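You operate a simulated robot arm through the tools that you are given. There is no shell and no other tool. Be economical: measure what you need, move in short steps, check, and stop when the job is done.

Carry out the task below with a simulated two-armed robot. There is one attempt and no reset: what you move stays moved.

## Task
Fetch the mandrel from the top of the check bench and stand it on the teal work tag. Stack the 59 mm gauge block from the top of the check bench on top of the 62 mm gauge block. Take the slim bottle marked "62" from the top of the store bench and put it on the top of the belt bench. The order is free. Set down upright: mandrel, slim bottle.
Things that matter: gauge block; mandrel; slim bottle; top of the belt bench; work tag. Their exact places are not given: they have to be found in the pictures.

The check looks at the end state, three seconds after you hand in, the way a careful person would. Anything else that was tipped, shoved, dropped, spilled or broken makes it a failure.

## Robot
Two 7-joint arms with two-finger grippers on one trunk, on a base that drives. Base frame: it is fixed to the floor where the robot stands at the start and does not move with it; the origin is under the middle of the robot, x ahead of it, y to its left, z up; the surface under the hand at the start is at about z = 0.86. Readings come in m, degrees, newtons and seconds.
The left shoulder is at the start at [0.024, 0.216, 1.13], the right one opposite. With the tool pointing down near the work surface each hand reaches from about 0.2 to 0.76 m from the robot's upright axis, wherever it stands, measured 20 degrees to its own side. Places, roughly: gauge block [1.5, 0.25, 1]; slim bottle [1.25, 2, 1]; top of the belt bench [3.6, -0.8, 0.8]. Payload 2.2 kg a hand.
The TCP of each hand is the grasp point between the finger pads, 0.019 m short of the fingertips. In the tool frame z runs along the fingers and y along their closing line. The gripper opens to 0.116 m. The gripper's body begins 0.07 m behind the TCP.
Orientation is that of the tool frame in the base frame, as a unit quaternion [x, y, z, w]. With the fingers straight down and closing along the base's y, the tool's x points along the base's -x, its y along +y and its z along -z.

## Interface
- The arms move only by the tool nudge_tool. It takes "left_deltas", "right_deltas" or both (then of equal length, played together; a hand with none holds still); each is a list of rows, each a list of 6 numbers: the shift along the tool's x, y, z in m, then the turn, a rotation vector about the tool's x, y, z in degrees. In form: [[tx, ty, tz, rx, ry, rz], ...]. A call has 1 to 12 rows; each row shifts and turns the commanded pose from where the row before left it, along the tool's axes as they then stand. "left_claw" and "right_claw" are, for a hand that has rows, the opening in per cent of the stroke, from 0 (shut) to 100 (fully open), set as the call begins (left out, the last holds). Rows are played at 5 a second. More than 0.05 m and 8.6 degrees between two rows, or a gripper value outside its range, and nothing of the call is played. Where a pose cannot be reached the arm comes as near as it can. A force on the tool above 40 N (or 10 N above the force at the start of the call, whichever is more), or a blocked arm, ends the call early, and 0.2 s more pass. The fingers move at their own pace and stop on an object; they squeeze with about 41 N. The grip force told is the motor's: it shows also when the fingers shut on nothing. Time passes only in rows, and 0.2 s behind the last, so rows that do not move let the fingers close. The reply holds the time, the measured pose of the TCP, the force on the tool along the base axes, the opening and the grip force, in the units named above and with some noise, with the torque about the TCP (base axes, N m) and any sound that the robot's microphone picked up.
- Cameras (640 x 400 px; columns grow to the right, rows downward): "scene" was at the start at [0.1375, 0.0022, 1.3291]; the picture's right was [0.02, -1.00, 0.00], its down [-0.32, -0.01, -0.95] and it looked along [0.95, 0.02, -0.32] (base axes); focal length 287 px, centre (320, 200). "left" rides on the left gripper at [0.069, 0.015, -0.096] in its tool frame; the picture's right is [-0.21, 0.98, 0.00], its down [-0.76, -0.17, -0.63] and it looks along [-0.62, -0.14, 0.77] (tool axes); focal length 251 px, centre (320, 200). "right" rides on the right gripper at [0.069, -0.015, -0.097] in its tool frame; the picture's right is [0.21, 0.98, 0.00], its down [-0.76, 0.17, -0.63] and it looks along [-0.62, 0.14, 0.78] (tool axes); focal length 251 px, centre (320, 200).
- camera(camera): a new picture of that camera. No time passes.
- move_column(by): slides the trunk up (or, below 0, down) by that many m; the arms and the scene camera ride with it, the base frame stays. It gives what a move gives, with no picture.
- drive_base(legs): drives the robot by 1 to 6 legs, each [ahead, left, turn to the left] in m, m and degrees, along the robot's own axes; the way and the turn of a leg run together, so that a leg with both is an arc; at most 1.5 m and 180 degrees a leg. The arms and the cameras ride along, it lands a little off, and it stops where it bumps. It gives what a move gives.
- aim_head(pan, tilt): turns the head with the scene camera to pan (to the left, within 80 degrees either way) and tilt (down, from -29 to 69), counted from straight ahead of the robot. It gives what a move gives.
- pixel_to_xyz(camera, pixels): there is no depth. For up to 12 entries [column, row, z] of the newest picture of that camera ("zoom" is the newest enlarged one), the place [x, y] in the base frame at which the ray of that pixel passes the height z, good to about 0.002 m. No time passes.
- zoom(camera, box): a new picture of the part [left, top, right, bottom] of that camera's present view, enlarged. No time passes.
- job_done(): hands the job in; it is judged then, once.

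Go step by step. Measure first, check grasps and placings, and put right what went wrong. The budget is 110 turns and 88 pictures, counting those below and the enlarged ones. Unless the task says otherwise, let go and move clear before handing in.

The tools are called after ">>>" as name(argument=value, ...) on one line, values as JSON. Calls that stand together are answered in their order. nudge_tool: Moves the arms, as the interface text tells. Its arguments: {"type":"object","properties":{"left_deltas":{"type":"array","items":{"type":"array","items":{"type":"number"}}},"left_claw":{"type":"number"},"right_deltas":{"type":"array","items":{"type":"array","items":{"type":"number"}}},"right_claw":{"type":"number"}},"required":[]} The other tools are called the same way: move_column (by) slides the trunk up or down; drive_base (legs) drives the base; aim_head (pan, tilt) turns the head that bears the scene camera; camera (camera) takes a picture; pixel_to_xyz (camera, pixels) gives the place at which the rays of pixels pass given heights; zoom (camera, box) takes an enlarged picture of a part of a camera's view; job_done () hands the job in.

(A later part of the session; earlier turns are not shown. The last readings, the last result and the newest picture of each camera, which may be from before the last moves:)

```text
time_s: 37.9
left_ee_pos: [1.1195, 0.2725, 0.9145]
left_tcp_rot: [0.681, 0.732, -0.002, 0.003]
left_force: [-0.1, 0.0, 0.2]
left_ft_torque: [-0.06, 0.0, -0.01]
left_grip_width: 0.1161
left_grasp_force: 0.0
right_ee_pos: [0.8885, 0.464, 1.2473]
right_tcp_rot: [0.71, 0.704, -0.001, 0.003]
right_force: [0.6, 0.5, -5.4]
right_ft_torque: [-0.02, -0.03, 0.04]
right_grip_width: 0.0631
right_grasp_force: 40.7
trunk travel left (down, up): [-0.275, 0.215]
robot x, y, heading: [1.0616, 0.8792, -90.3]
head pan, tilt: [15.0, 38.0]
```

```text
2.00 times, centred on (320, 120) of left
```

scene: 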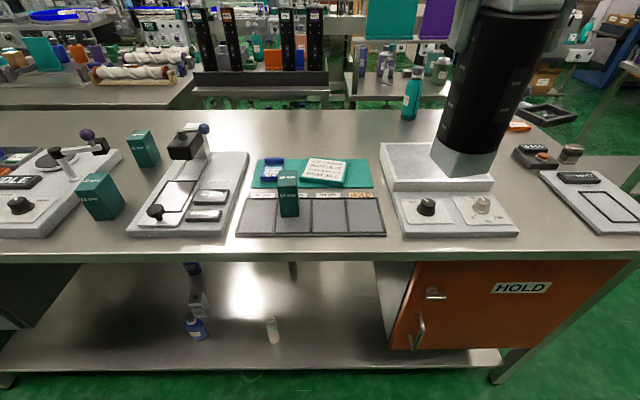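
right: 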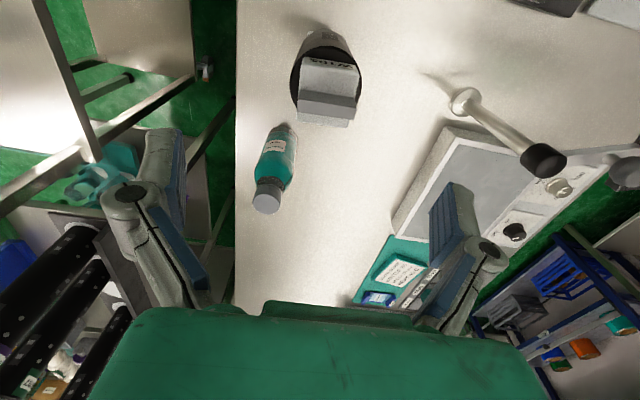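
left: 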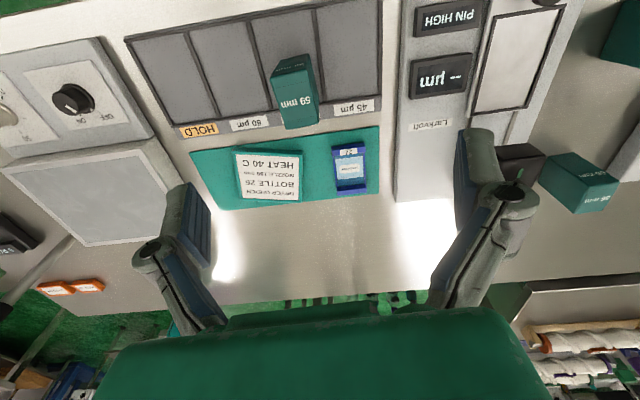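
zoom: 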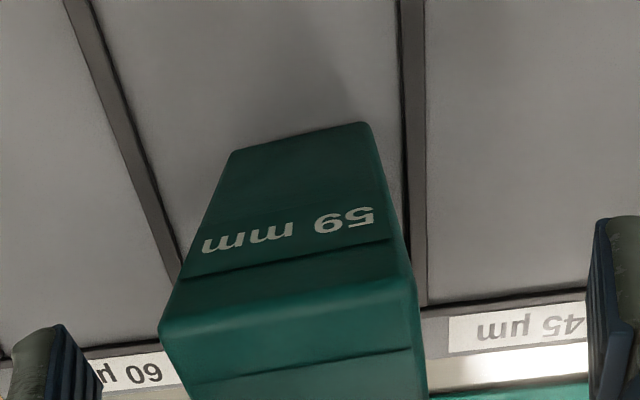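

Block is centred between the fingers and aligned. Close and lift.

>>> nudge_tool(left_deltas=[[0, 0, 0, 0, 0, 0], [0, 0, 0, 0, 0, 0], [0, 0, 0, 0, 0, 0], [0, 0, 0, 0, 0, 0]], left_claw=0)

>>> nudge_tool(left_deltas=[[0, 0, -0.03, 0, 0, 0], [0, 0, -0.04, 0, 0, 0], [0, 0, -0.04, 0, 0, 0], [0, 0, -0.04, 0, 0, 0], [0.02, 0, -0.04, 0, 0, 0], [0.04, 0, 0, 0, 0, 0], [0.04, 0, 0, 0, 0, 0], [0, 0, 0, 0, 0, 0]])

>>> camera(camera="left")

```text
time_s: 38.9
left_ee_pos: [1.1185, 0.2734, 0.9139]
left_tcp_rot: [0.682, 0.732, -0.002, 0.003]
left_force: [-0.4, 0.0, -0.3]
left_ft_torque: [-0.04, -0.02, 0.01]
left_grip_width: 0.04
left_grasp_force: 40.7
right_ee_pos: [0.8898, 0.4628, 1.2486]
right_tcp_rot: [0.71, 0.704, -0.002, 0.003]
right_force: [0.7, 0.1, -6.3]
right_ft_torque: [0.0, -0.01, 0.04]
right_grip_width: 0.0634
right_grasp_force: 41.2
trunk travel left (down, up): [-0.275, 0.215]
robot x, y, heading: [1.0587, 0.8806, -90.5]
head pan, tilt: [15.0, 38.0]
```

```text
time_s: 40.7
left_ee_pos: [1.1125, 0.3729, 1.1027]
left_tcp_rot: [0.682, 0.732, -0.001, 0.002]
left_force: [0.7, -0.1, -2.6]
left_ft_torque: [0.03, 0.05, -0.03]
left_grip_width: 0.0402
left_grasp_force: 41.1
right_ee_pos: [0.89, 0.4629, 1.2467]
right_tcp_rot: [0.71, 0.704, 0.0, 0.001]
right_force: [0.6, 0.0, -6.0]
right_ft_torque: [-0.01, 0.01, -0.02]
right_grip_width: 0.0632
right_grasp_force: 40.5
trunk travel left (down, up): [-0.275, 0.215]
robot x, y, heading: [1.0581, 0.8781, -90.2]
head pan, tilt: [15.0, 38.0]
```

```text
50 pictures are left
```

left: 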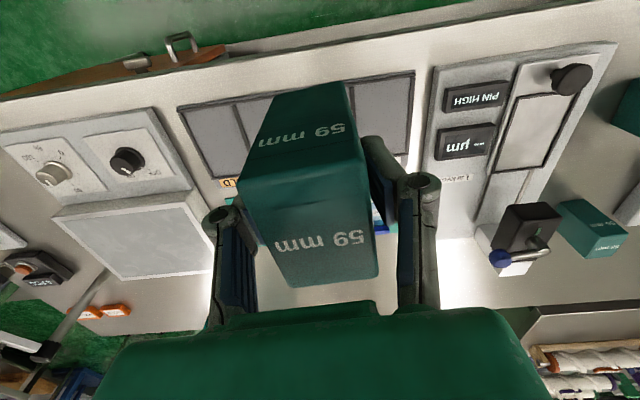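

Drive 0.36 m to robot's left so the 62 mm block is in comfortable reach.

>>> drive_base(legs=[[0, 0.36, 0]])

>>> aim_head(pan=10, tilt=40)

>>> camera(camera="scene")

```text
time_s: 43.0
left_ee_pos: [1.464, 0.3699, 1.1038]
left_tcp_rot: [0.682, 0.731, 0.002, 0.004]
left_force: [-1.0, -0.3, -3.3]
left_ft_torque: [0.0, -0.07, -0.02]
left_grip_width: 0.04
left_grasp_force: 41.2
right_ee_pos: [1.2398, 0.4601, 1.2451]
right_tcp_rot: [0.711, 0.703, 0.002, 0.004]
right_force: [0.2, 0.0, -4.9]
right_ft_torque: [-0.01, -0.04, -0.01]
right_grip_width: 0.063
right_grasp_force: 41.7
trunk travel left (down, up): [-0.275, 0.215]
robot x, y, heading: [1.4187, 0.8733, -90.5]
head pan, tilt: [15.0, 38.0]
```

```text
time_s: 43.7
left_ee_pos: [1.461, 0.3734, 1.1047]
left_tcp_rot: [0.685, 0.729, -0.001, 0.005]
left_force: [-1.5, 0.1, -2.4]
left_ft_torque: [-0.03, -0.08, 0.0]
left_grip_width: 0.0402
left_grasp_force: 41.1
right_ee_pos: [1.2388, 0.4635, 1.2484]
right_tcp_rot: [0.712, 0.702, 0.001, 0.005]
right_force: [-1.3, 0.1, -5.8]
right_ft_torque: [0.02, -0.08, -0.01]
right_grip_width: 0.0633
right_grasp_force: 40.9
trunk travel left (down, up): [-0.275, 0.215]
robot x, y, heading: [1.4169, 0.8771, -90.8]
head pan, tilt: [10.0, 40.0]
```

```text
49 pictures are left
```

scene: 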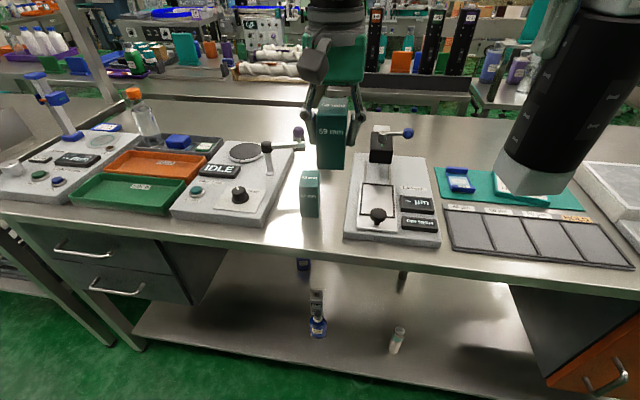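

Zoom onto the 62 mm block from here for exact pose.

>>> zoom(camera="scene", box=[250, 140, 370, 235])

```text
4.21 times, centred on (310, 188) of scene
```

zoom: 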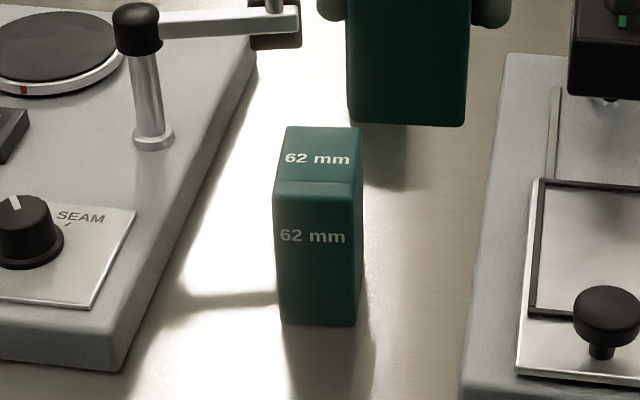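

>>> pixel_to_xyz(camera="zoom", pixels=[[282, 324, 0.86], [354, 326, 0.86], [364, 286, 0.86], [274, 192, 0.943], [351, 194, 0.943], [363, 130, 0.943], [287, 127, 0.943], [138, 25, 1.0], [153, 140, 0.885], [138, 25, 0.97], [280, 40, 0.97]])

```text
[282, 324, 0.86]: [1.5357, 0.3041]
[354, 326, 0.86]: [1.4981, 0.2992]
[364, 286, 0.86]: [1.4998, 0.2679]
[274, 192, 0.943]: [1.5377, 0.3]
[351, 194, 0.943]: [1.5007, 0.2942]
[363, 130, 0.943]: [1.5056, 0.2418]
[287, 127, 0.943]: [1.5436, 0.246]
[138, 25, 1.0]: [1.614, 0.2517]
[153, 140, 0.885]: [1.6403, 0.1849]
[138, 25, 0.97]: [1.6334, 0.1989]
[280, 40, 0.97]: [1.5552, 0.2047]
```

62 block centre ≈(1.521,0.273), turned ~6.5°. Bring the 59 block above it, hover ~25 mm.

>>> nudge_tool(left_deltas=[[0, 0, 0, 0, 0, -2.9], [-0.0355, 0.0161, 0, 0, 0, 0], [-0.0355, 0.0161, 0, 0, 0, 0], [-0.0356, 0.016, 0, 0, 0, 0], [0, 0, 0.03, 0, 0, 0], [0, 0, 0.03, 0, 0, 0], [0, 0, 0.02, 0, 0, 0], [0, 0, 0, 0, 0, 0]])

>>> zoom(camera="scene", box=[250, 120, 370, 235])

```text
time_s: 45.5
left_ee_pos: [1.5265, 0.2723, 1.0275]
left_tcp_rot: [0.664, 0.747, -0.002, 0.005]
left_force: [-0.3, -0.8, -2.2]
left_ft_torque: [-0.01, -0.03, 0.0]
left_grip_width: 0.0402
left_grasp_force: 41.5
right_ee_pos: [1.2411, 0.4654, 1.2495]
right_tcp_rot: [0.712, 0.702, -0.001, 0.005]
right_force: [0.2, 0.7, -5.9]
right_ft_torque: [-0.02, -0.01, -0.02]
right_grip_width: 0.0631
right_grasp_force: 41.3
trunk travel left (down, up): [-0.275, 0.215]
robot x, y, heading: [1.4119, 0.8751, -90.5]
head pan, tilt: [10.0, 40.0]
```

```text
3.48 times, centred on (310, 178) of scene
```

zoom: 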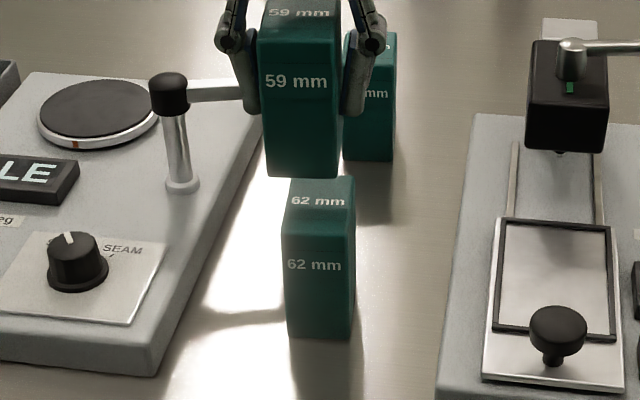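

>>> pixel_to_xyz(camera="zoom", pixels=[[268, 174, 0.9785], [338, 178, 0.9785], [283, 238, 0.945], [353, 241, 0.945], [357, 180, 0.945], [287, 338, 0.86], [350, 340, 0.86]])

```text
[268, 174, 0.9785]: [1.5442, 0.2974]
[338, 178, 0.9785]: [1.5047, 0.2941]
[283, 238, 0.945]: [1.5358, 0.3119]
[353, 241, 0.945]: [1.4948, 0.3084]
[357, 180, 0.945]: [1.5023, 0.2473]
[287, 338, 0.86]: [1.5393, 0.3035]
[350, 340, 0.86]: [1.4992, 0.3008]
```

59 block sits ~6 mm too far in +x; correct and go down gently, watching force.

>>> nudge_tool(left_deltas=[[0.0027, -0.0057, 0.012, 0, 0, 0], [0, 0, 0.012, 0, 0, 0], [0, 0, 0, 0, 0, 0]])

>>> zoom(camera="scene", box=[270, 150, 350, 230])

```text
time_s: 46.3
left_ee_pos: [1.5231, 0.2738, 1.0016]
left_tcp_rot: [0.664, 0.747, -0.003, 0.004]
left_force: [-0.1, -0.2, -3.3]
left_ft_torque: [0.02, -0.02, 0.01]
left_grip_width: 0.0402
left_grasp_force: 41.1
right_ee_pos: [1.2444, 0.4636, 1.249]
right_tcp_rot: [0.711, 0.703, -0.001, 0.004]
right_force: [-0.6, 0.0, -5.8]
right_ft_torque: [-0.02, -0.04, -0.03]
right_grip_width: 0.0633
right_grasp_force: 41.6
trunk travel left (down, up): [-0.275, 0.215]
robot x, y, heading: [1.4189, 0.8771, -90.6]
head pan, tilt: [10.0, 40.0]
```

```text
5.00 times, centred on (310, 190) of scene
```

zoom: 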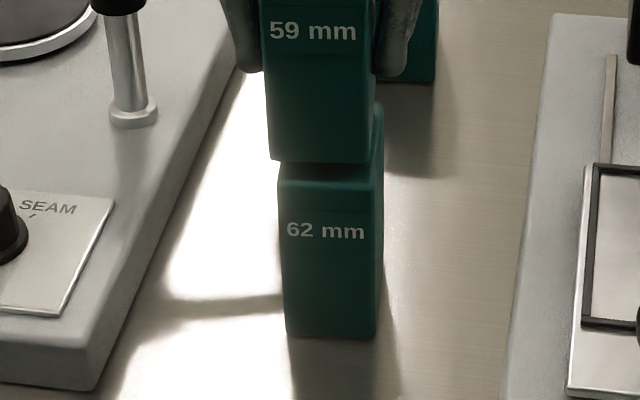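

Remaining offset ~2.5 mm in x; correct and lower in small steps.

>>> nudge_tool(left_deltas=[[0, -0.0025, 0.003, 0, 0, 0], [0, 0, 0.003, 0, 0, 0], [0, 0, 0.001, 0, 0, 0], [0, 0, 0, 0, 0, 0]])

>>> zoom(camera="scene", box=[270, 150, 350, 230])

```text
time_s: 47.3
left_ee_pos: [1.5183, 0.2735, 0.9955]
left_tcp_rot: [0.665, 0.747, -0.001, 0.004]
left_force: [-0.6, 0.5, -2.9]
left_ft_torque: [0.03, -0.03, -0.02]
left_grip_width: 0.0402
left_grasp_force: 41.1
right_ee_pos: [1.2438, 0.4644, 1.2469]
right_tcp_rot: [0.711, 0.703, 0.0, 0.004]
right_force: [-2.0, 0.9, -6.2]
right_ft_torque: [-0.04, -0.1, 0.01]
right_grip_width: 0.0632
right_grasp_force: 41.0
trunk travel left (down, up): [-0.275, 0.215]
robot x, y, heading: [1.4177, 0.8799, -90.6]
head pan, tilt: [10.0, 40.0]
```

```text
5.00 times, centred on (310, 190) of scene
```

zoom: 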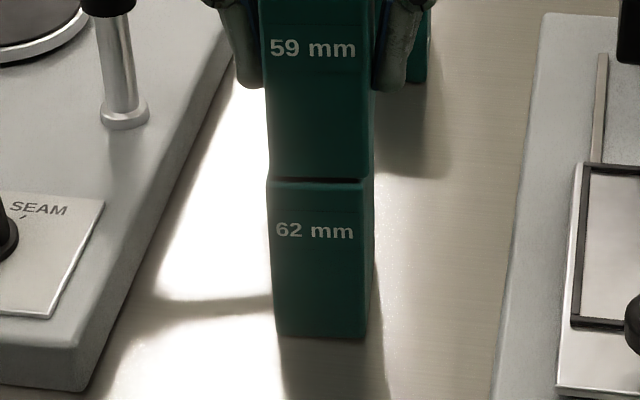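

Nicely aligned with ~2 mm gap. Lower until contact.

>>> nudge_tool(left_deltas=[[0, 0, 0.001, 0, 0, 0], [0, 0, 0.001, 0, 0, 0], [0, 0, 0.001, 0, 0, 0], [0, 0, 0, 0, 0, 0]])

```text
time_s: 48.3
left_ee_pos: [1.5239, 0.2727, 0.9927]
left_tcp_rot: [0.665, 0.747, -0.006, 0.002]
left_force: [-3.8, 0.1, 7.8]
left_ft_torque: [0.36, 0.2, 0.13]
left_grip_width: 0.0401
left_grasp_force: 41.1
right_ee_pos: [1.251, 0.4652, 1.2495]
right_tcp_rot: [0.71, 0.704, -0.003, 0.003]
right_force: [-0.7, 0.3, -6.0]
right_ft_torque: [0.01, -0.02, 0.0]
right_grip_width: 0.0633
right_grasp_force: 41.1
trunk travel left (down, up): [-0.275, 0.215]
robot x, y, heading: [1.4178, 0.8768, -90.6]
head pan, tilt: [10.0, 40.0]
```

Contact made. Open moderately and look before rising.

>>> nudge_tool(left_deltas=[[0, 0, -0.001, 0, 0, 0], [0, 0, 0, 0, 0, 0], [0, 0, 0, 0, 0, 0]], left_claw=62)

>>> zoom(camera="scene", box=[250, 120, 370, 235])

```text
time_s: 49.1
left_ee_pos: [1.5239, 0.2733, 0.9939]
left_tcp_rot: [0.665, 0.747, -0.002, 0.003]
left_force: [-1.6, -0.1, 0.9]
left_ft_torque: [0.0, -0.05, 0.01]
left_grip_width: 0.0721
left_grasp_force: 0.0
right_ee_pos: [1.249, 0.4631, 1.2481]
right_tcp_rot: [0.711, 0.703, -0.002, 0.003]
right_force: [-0.6, 0.1, -6.6]
right_ft_torque: [-0.01, -0.07, -0.02]
right_grip_width: 0.0631
right_grasp_force: 41.7
trunk travel left (down, up): [-0.275, 0.215]
robot x, y, heading: [1.4178, 0.8773, -90.7]
head pan, tilt: [10.0, 40.0]
```

```text
3.48 times, centred on (310, 178) of scene
```

zoom: 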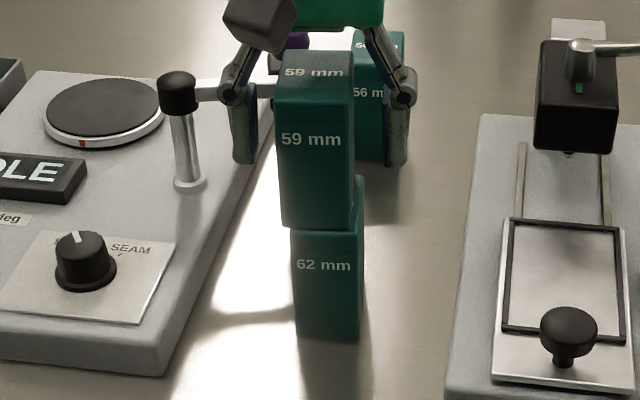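

Stack stands, but the 59 sits ~6 mm off in +x (base swayed). I'll regrip, lift a little, shift and set again.

>>> nudge_tool(left_deltas=[[0, 0, 0, 0, 0, 0], [0, 0, 0, 0, 0, 0], [0, 0, 0, 0, 0, 0], [0, 0, -0.004, 0, 0, 0], [0, -0.006, 0, 0, 0, 0], [0, 0, 0, 0, 0, 0]], left_claw=0)

>>> zoom(camera="scene", box=[270, 150, 350, 230])

```text
time_s: 50.5
left_ee_pos: [1.5285, 0.2723, 0.9966]
left_tcp_rot: [0.664, 0.748, -0.004, 0.001]
left_force: [-0.5, 0.6, -2.3]
left_ft_torque: [-0.04, -0.01, -0.03]
left_grip_width: 0.0403
left_grasp_force: 41.6
right_ee_pos: [1.2597, 0.4647, 1.2497]
right_tcp_rot: [0.711, 0.703, -0.006, 0.001]
right_force: [-0.6, 0.1, -5.7]
right_ft_torque: [-0.02, -0.01, 0.0]
right_grip_width: 0.0628
right_grasp_force: 41.4
trunk travel left (down, up): [-0.275, 0.215]
robot x, y, heading: [1.4177, 0.8743, -90.9]
head pan, tilt: [10.0, 40.0]
```

```text
5.00 times, centred on (310, 190) of scene
```

zoom: 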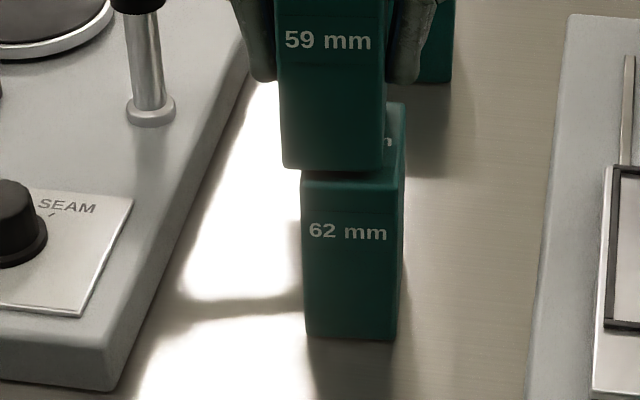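

The base seems to creep in +x; shift again ~7 mm and lower promptly in one call.

>>> nudge_tool(left_deltas=[[0, -0.004, 0, 0, 0, 0], [0, -0.0035, 0, 0, 0, 0], [0, 0, 0, 0, 0, 0]])

>>> zoom(camera="scene", box=[270, 150, 350, 230])

```text
time_s: 51.3
left_ee_pos: [1.518, 0.2722, 0.9968]
left_tcp_rot: [0.665, 0.747, -0.005, 0.0]
left_force: [0.2, 0.6, -2.0]
left_ft_torque: [0.0, -0.03, 0.0]
left_grip_width: 0.0399
left_grasp_force: 41.0
right_ee_pos: [1.2585, 0.4654, 1.2493]
right_tcp_rot: [0.71, 0.704, -0.004, 0.001]
right_force: [0.2, 0.3, -5.7]
right_ft_torque: [0.0, 0.0, -0.01]
right_grip_width: 0.063
right_grasp_force: 41.0
trunk travel left (down, up): [-0.275, 0.215]
robot x, y, heading: [1.4167, 0.8768, -90.6]
head pan, tilt: [10.0, 40.0]
```

```text
5.00 times, centred on (310, 190) of scene
```

zoom: 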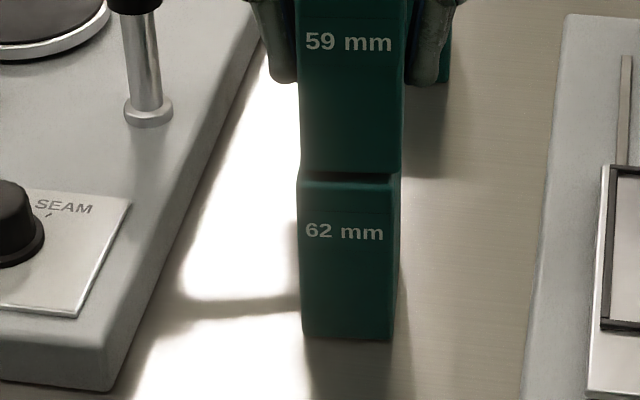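

Aligned now. Lower ~3.5 mm.

>>> nudge_tool(left_deltas=[[0, 0, 0.0015, 0, 0, 0], [0, 0, 0.0015, 0, 0, 0], [0, 0, 0.0005, 0, 0, 0]])

>>> nudge_tool(left_deltas=[[0, 0, 0, 0, 0, 0], [0, 0, 0, 0, 0, 0]], left_claw=62)

>>> zoom(camera="scene", box=[250, 120, 370, 235])

```text
time_s: 52.1
left_ee_pos: [1.5173, 0.271, 0.9924]
left_tcp_rot: [0.664, 0.748, -0.005, 0.002]
left_force: [-0.4, 0.5, -2.8]
left_ft_torque: [0.0, -0.02, -0.02]
left_grip_width: 0.0403
left_grasp_force: 41.0
right_ee_pos: [1.2568, 0.4641, 1.25]
right_tcp_rot: [0.711, 0.703, -0.004, 0.001]
right_force: [0.6, 0.0, -6.5]
right_ft_torque: [0.02, -0.01, 0.02]
right_grip_width: 0.0629
right_grasp_force: 41.1
trunk travel left (down, up): [-0.275, 0.215]
robot x, y, heading: [1.4187, 0.8765, -90.6]
head pan, tilt: [10.0, 40.0]
```

```text
time_s: 52.7
left_ee_pos: [1.5166, 0.272, 0.9932]
left_tcp_rot: [0.664, 0.748, -0.004, 0.001]
left_force: [0.4, -0.3, 0.3]
left_ft_torque: [-0.01, 0.02, -0.01]
left_grip_width: 0.0719
left_grasp_force: 0.1
right_ee_pos: [1.2564, 0.4634, 1.2505]
right_tcp_rot: [0.711, 0.704, -0.004, 0.001]
right_force: [0.3, 1.1, -5.3]
right_ft_torque: [-0.06, 0.04, 0.01]
right_grip_width: 0.0629
right_grasp_force: 40.7
trunk travel left (down, up): [-0.275, 0.215]
robot x, y, heading: [1.4193, 0.8779, -90.8]
head pan, tilt: [10.0, 40.0]
```

```text
3.48 times, centred on (310, 178) of scene
```

zoom: 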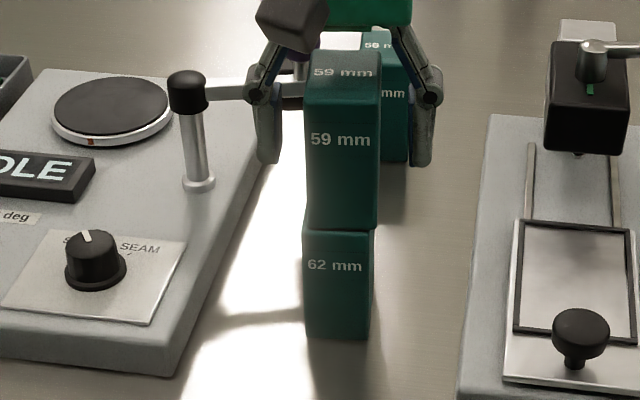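

Stack looks good. Raise the left hand straight up and pull back.

>>> nudge_tool(left_deltas=[[0, 0, -0.04, 0, 0, 0], [0, 0, -0.05, 0, 0, 0], [0, 0, -0.05, 0, 0, 0], [0.03, 0, -0.04, 0, 0, 0], [0.05, 0, -0.03, 0, 0, 0], [0.05, 0, -0.03, 0, 0, 0], [0.03, 0, 0, 0, 0, 0], [0, 0, 0, 0, 0, 0]])

>>> aim_head(pan=0, tilt=30)

>>> camera(camera="scene")

```text
refused: row 5 steps farther than a row can; nothing moved
```

```text
time_s: 53.4
left_ee_pos: [1.5178, 0.272, 0.9942]
left_tcp_rot: [0.664, 0.748, -0.005, 0.001]
left_force: [-0.1, -0.2, -0.3]
left_ft_torque: [0.01, -0.01, 0.0]
left_grip_width: 0.072
left_grasp_force: 0.1
right_ee_pos: [1.2578, 0.4643, 1.2504]
right_tcp_rot: [0.71, 0.704, -0.003, 0.001]
right_force: [-0.2, 0.3, -6.2]
right_ft_torque: [-0.03, -0.03, -0.01]
right_grip_width: 0.0628
right_grasp_force: 41.7
trunk travel left (down, up): [-0.275, 0.215]
robot x, y, heading: [1.4138, 0.8796, -90.3]
head pan, tilt: [0.0, 30.0]
```

```text
40 pictures are left
```

scene: 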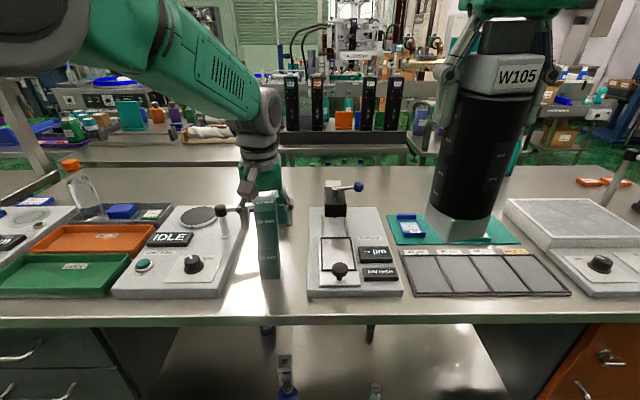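

>>> nudge_tool(left_deltas=[[0, 0, -0.04, 0, 0, 0], [0, 0, -0.05, 0, 0, 0], [0, 0, -0.05, 0, 0, 0], [0.025, 0, -0.04, 0, 0, 0], [0.04, 0, -0.025, 0, 0, 0], [0.04, 0, -0.025, 0, 0, 0], [0.04, 0, -0.02, 0, 0, 0], [0, 0, 0, 0, 0, 0]])

>>> zoom(camera="scene", box=[200, 150, 340, 300])

>>> zoom(camera="scene", box=[370, 180, 550, 300])

```text
time_s: 55.2
left_ee_pos: [1.5029, 0.4159, 1.2423]
left_tcp_rot: [0.664, 0.748, -0.004, 0.001]
left_force: [0.3, -0.8, -0.3]
left_ft_torque: [0.01, 0.0, -0.01]
left_grip_width: 0.072
left_grasp_force: 0.1
right_ee_pos: [1.2563, 0.4614, 1.2483]
right_tcp_rot: [0.71, 0.704, -0.003, 0.001]
right_force: [-0.3, -0.3, -6.8]
right_ft_torque: [0.03, -0.02, -0.01]
right_grip_width: 0.0627
right_grasp_force: 40.4
trunk travel left (down, up): [-0.275, 0.215]
robot x, y, heading: [1.4197, 0.8801, -91.0]
head pan, tilt: [0.0, 30.0]
```

```text
2.67 times, centred on (270, 225) of scene
```

zoom: 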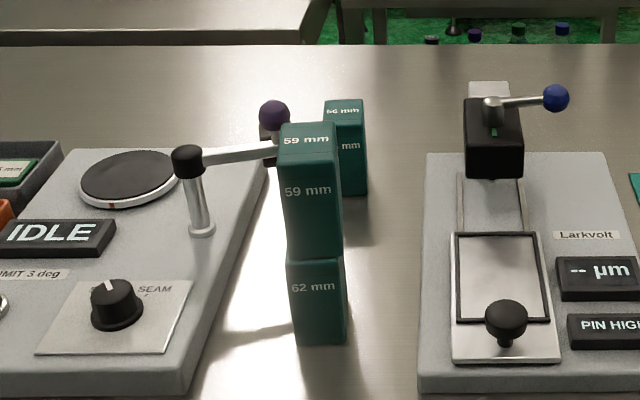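

```text
3.33 times, centred on (460, 240) of scene
```

zoom: 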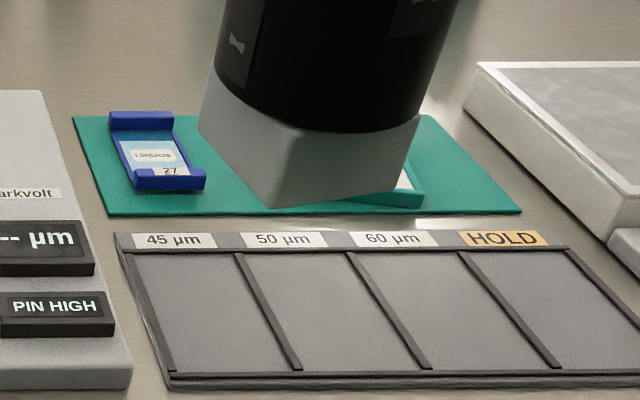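

Stack is neat. The tag identity still needs a check, so next I take the mandrel along to the store bench: back off and turn round.

>>> drive_base(legs=[[-0.2, 0, 0], [0, 0, 90], [0, 0, 90]])

>>> aim_head(pan=0, tilt=25)

>>> camera(camera="scene")

```text
time_s: 64.4
left_ee_pos: [1.352, 1.5408, 1.2441]
left_tcp_rot: [0.738, -0.675, 0.0, -0.004]
left_force: [-1.0, 0.0, -0.2]
left_ft_torque: [0.01, 0.0, 0.01]
left_grip_width: 0.072
left_grasp_force: 0.1
right_ee_pos: [1.5938, 1.4878, 1.2494]
right_tcp_rot: [-0.693, 0.721, 0.002, 0.003]
right_force: [0.6, 0.0, -6.1]
right_ft_torque: [0.0, 0.05, 0.0]
right_grip_width: 0.0632
right_grasp_force: 40.6
trunk travel left (down, up): [-0.275, 0.215]
robot x, y, heading: [1.4194, 1.0768, 87.4]
head pan, tilt: [0.0, 30.0]
```

```text
time_s: 65.1
left_ee_pos: [1.3513, 1.5406, 1.2447]
left_tcp_rot: [0.738, -0.675, -0.002, -0.006]
left_force: [1.2, 0.3, -0.4]
left_ft_torque: [0.02, 0.02, 0.0]
left_grip_width: 0.0719
left_grasp_force: 0.0
right_ee_pos: [1.5951, 1.4845, 1.2507]
right_tcp_rot: [-0.693, 0.721, 0.001, 0.004]
right_force: [-0.2, -0.5, -5.8]
right_ft_torque: [0.03, 0.0, -0.01]
right_grip_width: 0.0629
right_grasp_force: 40.6
trunk travel left (down, up): [-0.275, 0.215]
robot x, y, heading: [1.4184, 1.0806, 87.6]
head pan, tilt: [0.0, 25.0]
```

```text
37 pictures are left
```

scene: 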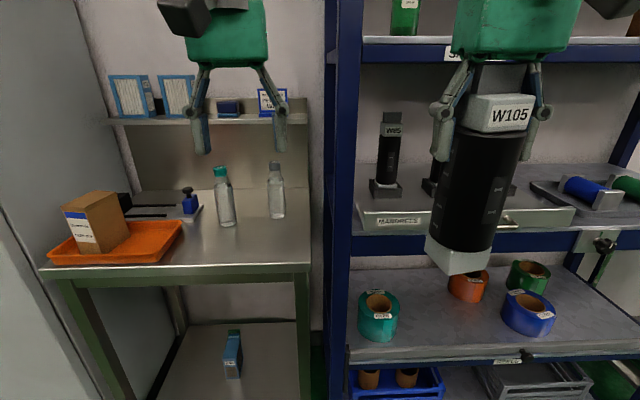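

Two bottles: teal cap (222,195) and grey cap (277,190). Zoom to read marks.

>>> zoom(camera="scene", box=[180, 140, 310, 240])

>>> zoom(camera="scene", box=[30, 60, 330, 270])

```text
4.00 times, centred on (245, 190) of scene
```

zoom: 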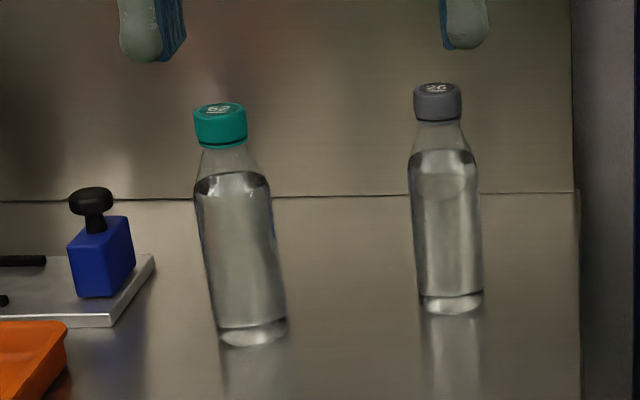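

```text
1.90 times, centred on (180, 165) of scene
```

zoom: 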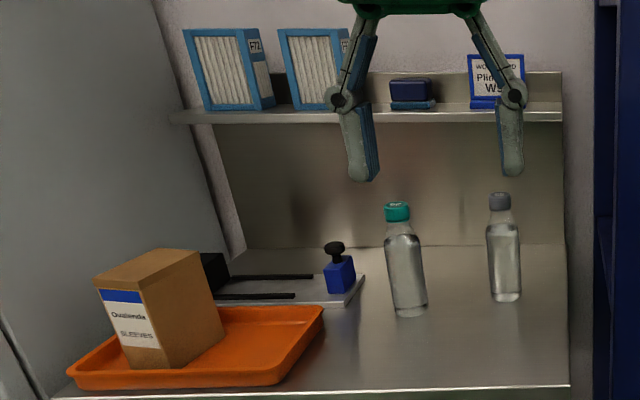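

>>> zoom(camera="scene", box=[210, 155, 290, 185])

>>> pixel_to_xyz(camera="scene", pixels=[[227, 225, 0.9], [221, 170, 1.05], [277, 217, 0.9], [275, 165, 1.05], [175, 268, 0.9], [310, 265, 0.9], [310, 188, 0.9], [221, 170, 1.08], [210, 122, 1.2]])

```text
8.00 times, centred on (250, 170) of scene
```

zoom: 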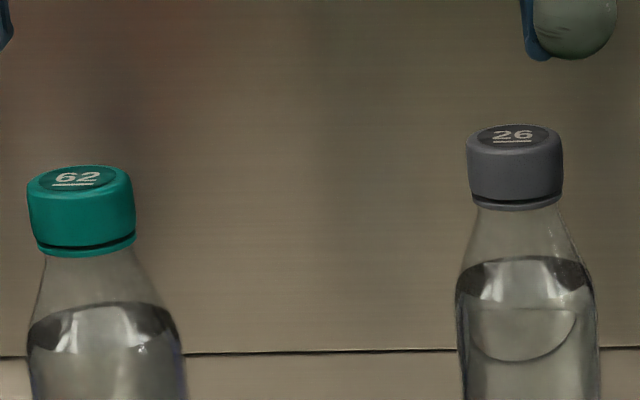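

```text
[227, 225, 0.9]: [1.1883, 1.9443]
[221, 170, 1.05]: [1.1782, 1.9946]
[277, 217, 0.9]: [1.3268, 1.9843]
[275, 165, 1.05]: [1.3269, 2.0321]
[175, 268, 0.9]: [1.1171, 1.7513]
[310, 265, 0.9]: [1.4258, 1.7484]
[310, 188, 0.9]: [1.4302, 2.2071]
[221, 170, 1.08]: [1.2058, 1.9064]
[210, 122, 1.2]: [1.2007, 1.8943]
```

The teal-capped bottle is "62". A shelf hangs over the bench, so I'll need a tilted grasp; take the left wrist view to triangulate.

>>> camera(camera="left")

```text
33 pictures are left
```

left: 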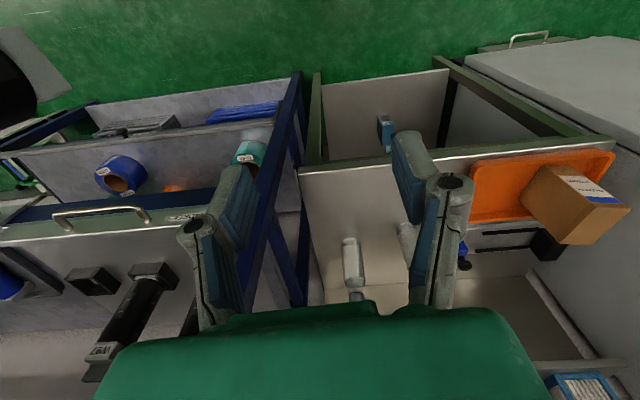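

>>> pixel_to_xyz(camera="left", pixels=[[303, 171, 0.9], [303, 171, 0.88], [303, 171, 0.86], [349, 238, 0.88], [353, 297, 1.05], [614, 141, 0.88], [402, 222, 0.88], [600, 360, 1.22]])

>>> pixel_to_xyz(camera="scene", pixels=[[311, 265, 0.88], [311, 265, 0.86], [227, 226, 0.88], [227, 226, 0.86], [278, 218, 0.88], [278, 218, 0.86], [108, 118, 1.22], [108, 118, 1.26]])

```text
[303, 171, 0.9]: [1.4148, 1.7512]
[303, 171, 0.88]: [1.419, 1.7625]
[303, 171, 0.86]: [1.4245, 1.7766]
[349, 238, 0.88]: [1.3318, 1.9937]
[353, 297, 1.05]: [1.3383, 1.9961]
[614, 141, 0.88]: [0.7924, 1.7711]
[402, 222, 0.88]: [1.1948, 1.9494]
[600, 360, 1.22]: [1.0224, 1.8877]
```

```text
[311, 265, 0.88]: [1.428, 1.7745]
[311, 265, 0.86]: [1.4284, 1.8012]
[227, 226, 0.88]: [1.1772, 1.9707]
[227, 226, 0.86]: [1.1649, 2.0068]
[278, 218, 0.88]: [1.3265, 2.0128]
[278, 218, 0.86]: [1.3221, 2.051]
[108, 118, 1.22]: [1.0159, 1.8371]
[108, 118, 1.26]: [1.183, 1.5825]
```

Table top ≈0.897; bottle 62 centre ≈(1.187,1.97), cap top ≈1.058, under a shelf (front edge y≈1.85, z≈1.2). I'll pull both hands back, then shift the base.

>>> nudge_tool(left_deltas=[[0.04, 0, 0, 0, 0, 0], [0.04, 0, 0, 0, 0, 0], [0.04, 0, 0, 0, 0, 0], [0, 0, 0, 0, 0, 0]], right_deltas=[[0.03, 0, 0, 0, 0, 0], [0.03, 0, 0, 0, 0, 0], [0.02, 0, 0, 0, 0, 0], [0, 0, 0, 0, 0, 0]], left_claw=100)

>>> drive_base(legs=[[0, 0, 2.5], [0.18, 0.17, 0]])

```text
time_s: 66.1
left_ee_pos: [1.3597, 1.4196, 1.2423]
left_tcp_rot: [0.738, -0.675, -0.002, -0.006]
left_force: [0.7, 1.0, -0.5]
left_ft_torque: [-0.02, 0.01, -0.03]
left_grip_width: 0.1161
left_grasp_force: 0.0
right_ee_pos: [1.5897, 1.4044, 1.2514]
right_tcp_rot: [-0.692, 0.722, 0.001, 0.005]
right_force: [-0.1, 0.3, -6.6]
right_ft_torque: [0.0, 0.02, -0.01]
right_grip_width: 0.0629
right_grasp_force: 41.2
trunk travel left (down, up): [-0.275, 0.215]
robot x, y, heading: [1.4181, 1.0781, 87.9]
head pan, tilt: [0.0, 25.0]
```

```text
time_s: 68.3
left_ee_pos: [1.181, 1.5961, 1.2433]
left_tcp_rot: [0.753, -0.658, -0.002, -0.006]
left_force: [0.2, 0.0, 0.1]
left_ft_torque: [-0.01, -0.01, 0.02]
left_grip_width: 0.1159
left_grasp_force: 0.2
right_ee_pos: [1.4108, 1.591, 1.2515]
right_tcp_rot: [0.708, -0.706, -0.003, -0.004]
right_force: [1.1, 0.5, -6.2]
right_ft_torque: [0.0, 0.02, -0.01]
right_grip_width: 0.063
right_grasp_force: 40.7
trunk travel left (down, up): [-0.275, 0.215]
robot x, y, heading: [1.2539, 1.2581, 90.1]
head pan, tilt: [0.0, 25.0]
```

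Yaw-align the left hand and pitch it 60° toward forward.

>>> nudge_tool(left_deltas=[[0, 0, 0, 0, 0, 7.7], [0, 0, 0, 0, -8.5, 0], [0, 0, 0, 0, -8.5, 0], [0, 0, 0, 0, -8.5, 0], [0, 0, 0, 0, -8.5, 0], [0, 0, 0, 0, -8.5, 0], [0, 0, 0, 0, -8.5, 0], [0, 0, 0, 0, -8.5, 0], [0, 0, 0, 0, 0, 0]], left_claw=100)

>>> aim_head(pan=10, tilt=25)

>>> camera(camera="scene")

```text
time_s: 70.3
left_ee_pos: [1.167, 1.6096, 1.2379]
left_tcp_rot: [0.634, -0.598, -0.348, -0.345]
left_force: [0.4, 0.3, -0.1]
left_ft_torque: [0.02, 0.01, 0.01]
left_grip_width: 0.1159
left_grasp_force: 0.1
right_ee_pos: [1.4112, 1.5896, 1.2508]
right_tcp_rot: [0.708, -0.706, -0.002, -0.005]
right_force: [-0.6, -0.8, -5.5]
right_ft_torque: [0.02, 0.02, -0.01]
right_grip_width: 0.063
right_grasp_force: 40.7
trunk travel left (down, up): [-0.275, 0.215]
robot x, y, heading: [1.2568, 1.2568, 90.3]
head pan, tilt: [0.0, 25.0]
```

```text
time_s: 71.0
left_ee_pos: [1.1702, 1.6036, 1.2383]
left_tcp_rot: [0.626, -0.604, -0.35, -0.348]
left_force: [0.0, 0.5, 1.0]
left_ft_torque: [-0.01, 0.01, -0.01]
left_grip_width: 0.116
left_grasp_force: 0.0
right_ee_pos: [1.4109, 1.5907, 1.2504]
right_tcp_rot: [0.709, -0.706, -0.002, -0.004]
right_force: [0.3, 0.3, -6.3]
right_ft_torque: [0.0, 0.0, 0.03]
right_grip_width: 0.0629
right_grasp_force: 40.4
trunk travel left (down, up): [-0.275, 0.215]
robot x, y, heading: [1.2566, 1.259, 90.1]
head pan, tilt: [10.0, 25.0]
```

```text
32 pictures are left
```

scene: 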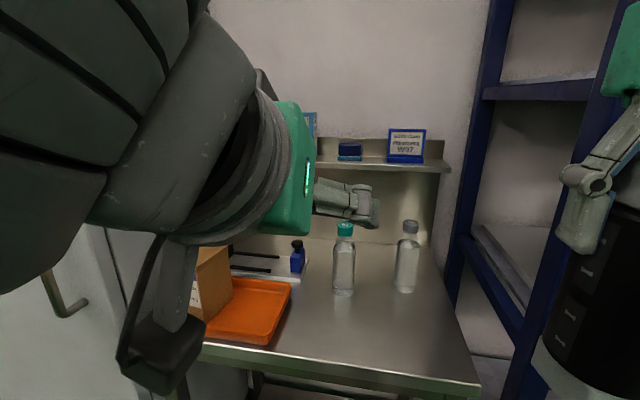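

>>> pixel_to_xyz(camera="scene", pixels=[[333, 290, 0.897], [355, 290, 0.897], [344, 294, 0.897], [345, 226, 1.058], [334, 260, 0.98], [355, 258, 0.98], [297, 240, 0.98], [303, 272, 0.897], [315, 168, 1.2], [448, 170, 1.2], [480, 395, 0.897]])

```text
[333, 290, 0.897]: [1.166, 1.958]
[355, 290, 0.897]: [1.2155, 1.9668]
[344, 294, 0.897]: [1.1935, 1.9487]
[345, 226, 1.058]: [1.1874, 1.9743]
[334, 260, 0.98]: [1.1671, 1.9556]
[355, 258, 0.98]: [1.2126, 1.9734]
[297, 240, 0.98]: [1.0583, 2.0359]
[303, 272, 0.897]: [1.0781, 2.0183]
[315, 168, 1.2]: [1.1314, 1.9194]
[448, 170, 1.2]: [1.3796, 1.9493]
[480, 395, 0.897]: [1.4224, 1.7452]
```

Bottle axis ≈(1.190,1.972). Lower the hand in front of the table to z≈0.975.

>>> nudge_tool(left_deltas=[[0.0352, -0.0029, 0.0267, 0, 0, 0], [0.0352, -0.0029, 0.0267, 0, 0, 0], [0.0352, -0.0029, 0.0267, 0, 0, 0], [0.0352, -0.0029, 0.0267, 0, 0, 0], [0.0352, -0.0029, 0.0267, 0, 0, 0], [0.0352, -0.0029, 0.0267, 0, 0, 0], [0, 0, 0, 0, 0, 0]], left_claw=100)

>>> camera(camera="left")

```text
time_s: 72.6
left_ee_pos: [1.2011, 1.6281, 0.979]
left_tcp_rot: [0.611, -0.611, -0.354, -0.357]
left_force: [0.1, 0.3, -0.1]
left_ft_torque: [0.01, -0.01, 0.03]
left_grip_width: 0.1162
left_grasp_force: 0.1
right_ee_pos: [1.4112, 1.5879, 1.2515]
right_tcp_rot: [0.708, -0.706, -0.003, -0.006]
right_force: [-0.4, -0.9, -5.8]
right_ft_torque: [0.02, 0.02, -0.02]
right_grip_width: 0.063
right_grasp_force: 41.2
trunk travel left (down, up): [-0.275, 0.215]
robot x, y, heading: [1.2494, 1.2592, 89.9]
head pan, tilt: [10.0, 25.0]
```

```text
31 pictures are left
```

left: 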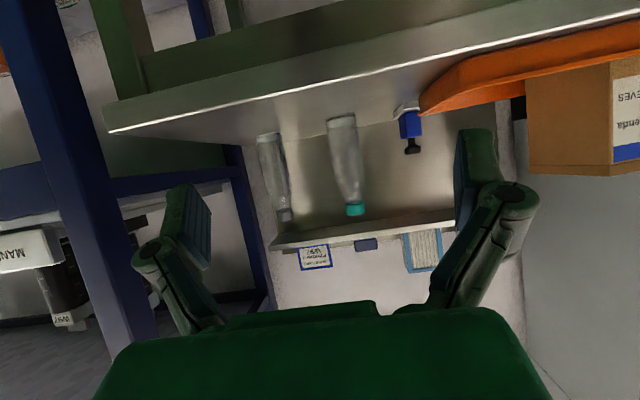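

Path is clear between the fingers. Advance 0.25 m horizontally, correcting x by −11 mm.

>>> nudge_tool(left_deltas=[[-0.0206, 0.0037, 0.0362, 0, 0, 0], [-0.0206, 0.0037, 0.0362, 0, 0, 0], [-0.0206, 0.0036, 0.0362, 0, 0, 0], [-0.0206, 0, 0.0362, 0, 0, 0], [-0.0206, 0, 0.0362, 0, 0, 0], [-0.0206, 0, 0.0362, 0, 0, 0], [0, 0, 0, 0, 0, 0]], left_claw=100)

>>> camera(camera="left")

```text
time_s: 74.2
left_ee_pos: [1.189, 1.8772, 0.9817]
left_tcp_rot: [-0.611, 0.612, 0.353, 0.356]
left_force: [0.0, 0.1, 0.1]
left_ft_torque: [-0.02, -0.01, 0.01]
left_grip_width: 0.1164
left_grasp_force: 0.1
right_ee_pos: [1.4117, 1.5891, 1.2524]
right_tcp_rot: [0.708, -0.706, -0.003, -0.005]
right_force: [-0.5, -0.5, -6.5]
right_ft_torque: [-0.01, 0.0, 0.0]
right_grip_width: 0.0632
right_grasp_force: 40.8
trunk travel left (down, up): [-0.275, 0.215]
robot x, y, heading: [1.2529, 1.2609, 90.2]
head pan, tilt: [10.0, 25.0]
```

```text
30 pictures are left
```

left: 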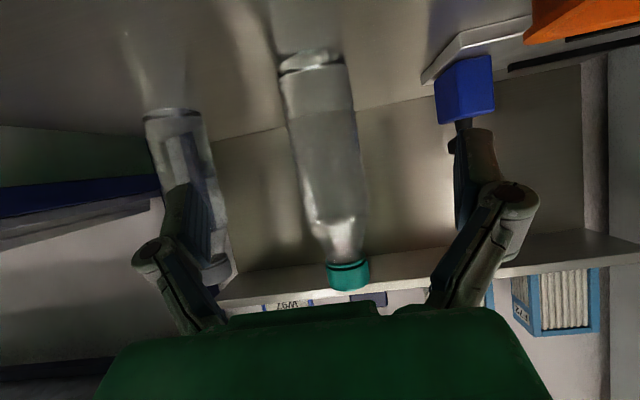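

Bottle is centred between fingers. Narrow the fingers a bit, advance the last 93 mm, then close.

>>> nudge_tool(left_deltas=[[-0.0139, 0, 0.0278, 0, 0, 0], [-0.0139, 0, 0.0278, 0, 0, 0], [-0.0139, 0, 0.0278, 0, 0, 0], [0, 0, 0, 0, 0, 0]], left_claw=82)

>>> camera(camera="left")

```text
time_s: 75.2
left_ee_pos: [1.1887, 1.9726, 0.9752]
left_tcp_rot: [-0.611, 0.612, 0.353, 0.356]
left_force: [-0.1, 0.7, 0.2]
left_ft_torque: [0.03, 0.02, 0.0]
left_grip_width: 0.0952
left_grasp_force: 0.0
right_ee_pos: [1.4122, 1.5883, 1.252]
right_tcp_rot: [0.708, -0.706, -0.002, -0.005]
right_force: [0.2, -0.2, -5.4]
right_ft_torque: [0.01, -0.01, -0.01]
right_grip_width: 0.063
right_grasp_force: 41.0
trunk travel left (down, up): [-0.275, 0.215]
robot x, y, heading: [1.2528, 1.2588, 90.3]
head pan, tilt: [10.0, 25.0]
```

```text
29 pictures are left
```

left: 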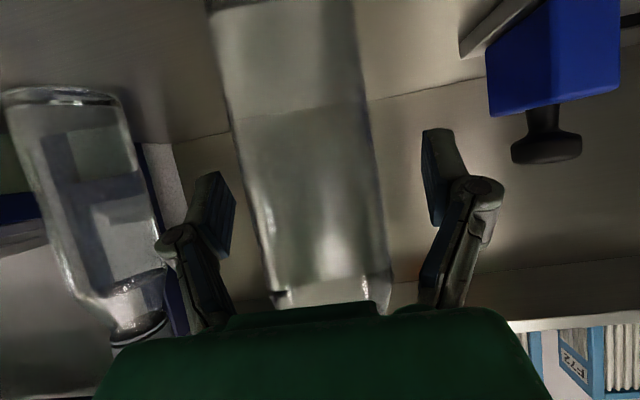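

Good straddle. Close, then lift 40 mm.

>>> nudge_tool(left_deltas=[[0, 0, 0, 0, 0, 0], [0, 0, 0, 0, 0, 0], [0, 0, 0, 0, 0, 0], [0, 0, 0, 0, 0, 0]], left_claw=0)

>>> nudge_tool(left_deltas=[[-0.0174, 0, -0.0099, 0, 0, 0], [-0.0174, 0, -0.0099, 0, 0, 0], [0, 0, 0, 0, 0, 0]])

>>> zoom(camera="scene", box=[200, 120, 500, 320])

```text
time_s: 76.2
left_ee_pos: [1.189, 1.9716, 0.9748]
left_tcp_rot: [-0.611, 0.612, 0.353, 0.356]
left_force: [0.2, 2.0, 0.7]
left_ft_torque: [0.01, 0.07, -0.06]
left_grip_width: 0.0427
left_grasp_force: 41.5
right_ee_pos: [1.4117, 1.5909, 1.2509]
right_tcp_rot: [0.709, -0.706, -0.003, -0.005]
right_force: [0.6, -0.5, -6.3]
right_ft_torque: [0.01, -0.03, 0.0]
right_grip_width: 0.0625
right_grasp_force: 41.5
trunk travel left (down, up): [-0.275, 0.215]
robot x, y, heading: [1.2584, 1.2578, 90.3]
head pan, tilt: [10.0, 25.0]
```

```text
time_s: 77.0
left_ee_pos: [1.1893, 1.9726, 1.0136]
left_tcp_rot: [-0.612, 0.612, 0.352, 0.355]
left_force: [-0.1, 0.0, -2.3]
left_ft_torque: [0.03, -0.02, 0.02]
left_grip_width: 0.0426
left_grasp_force: 40.8
right_ee_pos: [1.4118, 1.5912, 1.2506]
right_tcp_rot: [0.708, -0.706, -0.002, -0.004]
right_force: [-0.6, 0.7, -5.0]
right_ft_torque: [-0.01, -0.02, 0.0]
right_grip_width: 0.0626
right_grasp_force: 41.0
trunk travel left (down, up): [-0.275, 0.215]
robot x, y, heading: [1.2513, 1.2563, 90.1]
head pan, tilt: [10.0, 25.0]
```

```text
2.00 times, centred on (350, 220) of scene
```

zoom: 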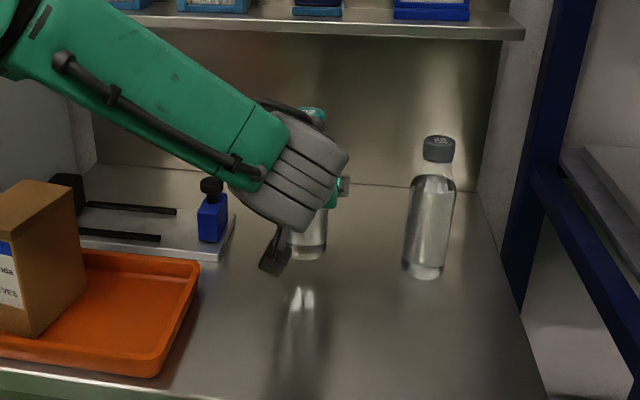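

Bottle is held upright. Back straight out from under the shelf, then raise.

>>> nudge_tool(left_deltas=[[0.0198, 0, -0.0348, 0, 0, 0], [0.0198, 0, -0.0348, 0, 0, 0], [0.0198, 0, -0.0348, 0, 0, 0], [0.0198, 0, -0.0348, 0, 0, 0], [0.0198, 0, -0.0348, 0, 0, 0], [0.0198, 0, -0.0348, 0, 0, 0], [0.0198, 0, -0.0348, 0, 0, 0], [0.0198, 0, -0.0348, 0, 0, 0], [-0.0348, 0, -0.0197, 0, 0, 0], [-0.0348, 0, -0.0197, 0, 0, 0], [-0.0348, 0, -0.0197, 0, 0, 0], [0, 0, 0, 0, 0, 0]])

>>> camera(camera="left")

```text
time_s: 79.6
left_ee_pos: [1.1891, 1.6521, 1.1352]
left_tcp_rot: [-0.612, 0.612, 0.353, 0.356]
left_force: [0.0, -1.0, -3.2]
left_ft_torque: [0.05, -0.03, 0.02]
left_grip_width: 0.0429
left_grasp_force: 41.0
right_ee_pos: [1.4121, 1.5908, 1.2491]
right_tcp_rot: [0.708, -0.706, -0.002, -0.004]
right_force: [0.4, -0.1, -7.2]
right_ft_torque: [-0.03, -0.01, -0.02]
right_grip_width: 0.0628
right_grasp_force: 41.2
trunk travel left (down, up): [-0.275, 0.215]
robot x, y, heading: [1.2529, 1.2583, 90.0]
head pan, tilt: [10.0, 25.0]
```

```text
27 pictures are left
```

left: 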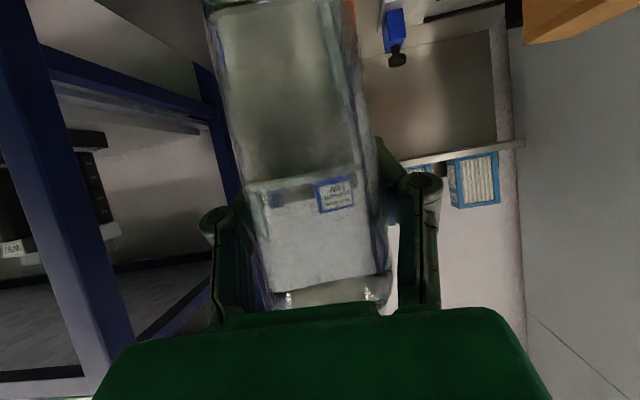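

Both objects are held. Now drive out of the aisle toward the near end of the benches to look for a way to the belt bench.

>>> drive_base(legs=[[-0.26, 0, 0], [0, 1.45, 0], [0, 0, -90], [0, -1.0, 0]])

>>> aim_head(pan=-45, tilt=22)

>>> camera(camera="scene")

```text
time_s: 96.9
left_ee_pos: [0.1736, 0.0588, 1.1352]
left_tcp_rot: [0.009, 0.865, -0.005, 0.502]
left_force: [0.3, 0.1, -3.5]
left_ft_torque: [-0.02, -0.02, -0.01]
left_grip_width: 0.0424
left_grasp_force: 40.9
right_ee_pos: [0.1091, -0.1622, 1.2507]
right_tcp_rot: [0.006, 1.0, 0.0, 0.005]
right_force: [0.0, -1.0, -5.0]
right_ft_torque: [0.01, -0.01, 0.0]
right_grip_width: 0.0628
right_grasp_force: 41.1
trunk travel left (down, up): [-0.275, 0.215]
robot x, y, heading: [-0.2178, 0.0049, -1.0]
head pan, tilt: [10.0, 25.0]
```

```text
time_s: 98.1
left_ee_pos: [0.1715, 0.0421, 1.1363]
left_tcp_rot: [0.011, 0.865, 0.001, 0.502]
left_force: [0.6, -0.9, -1.9]
left_ft_torque: [0.0, -0.08, 0.04]
left_grip_width: 0.0424
left_grasp_force: 41.1
right_ee_pos: [0.1069, -0.1817, 1.2483]
right_tcp_rot: [0.007, 1.0, 0.006, 0.006]
right_force: [-0.1, -0.1, -6.1]
right_ft_torque: [0.03, -0.01, -0.01]
right_grip_width: 0.063
right_grasp_force: 40.6
trunk travel left (down, up): [-0.275, 0.215]
robot x, y, heading: [-0.2148, 0.0009, -0.7]
head pan, tilt: [-45.0, 22.0]
```

```text
26 pictures are left
```

scene: 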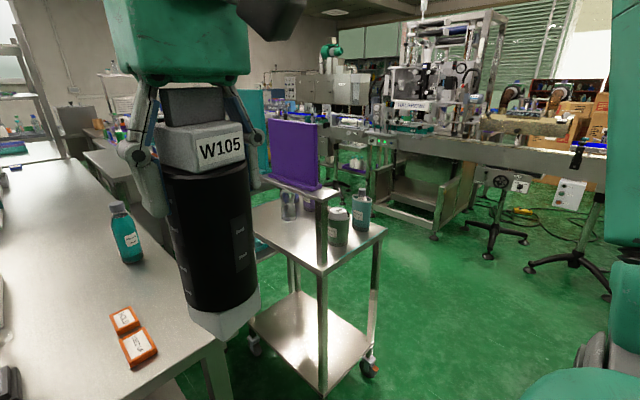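

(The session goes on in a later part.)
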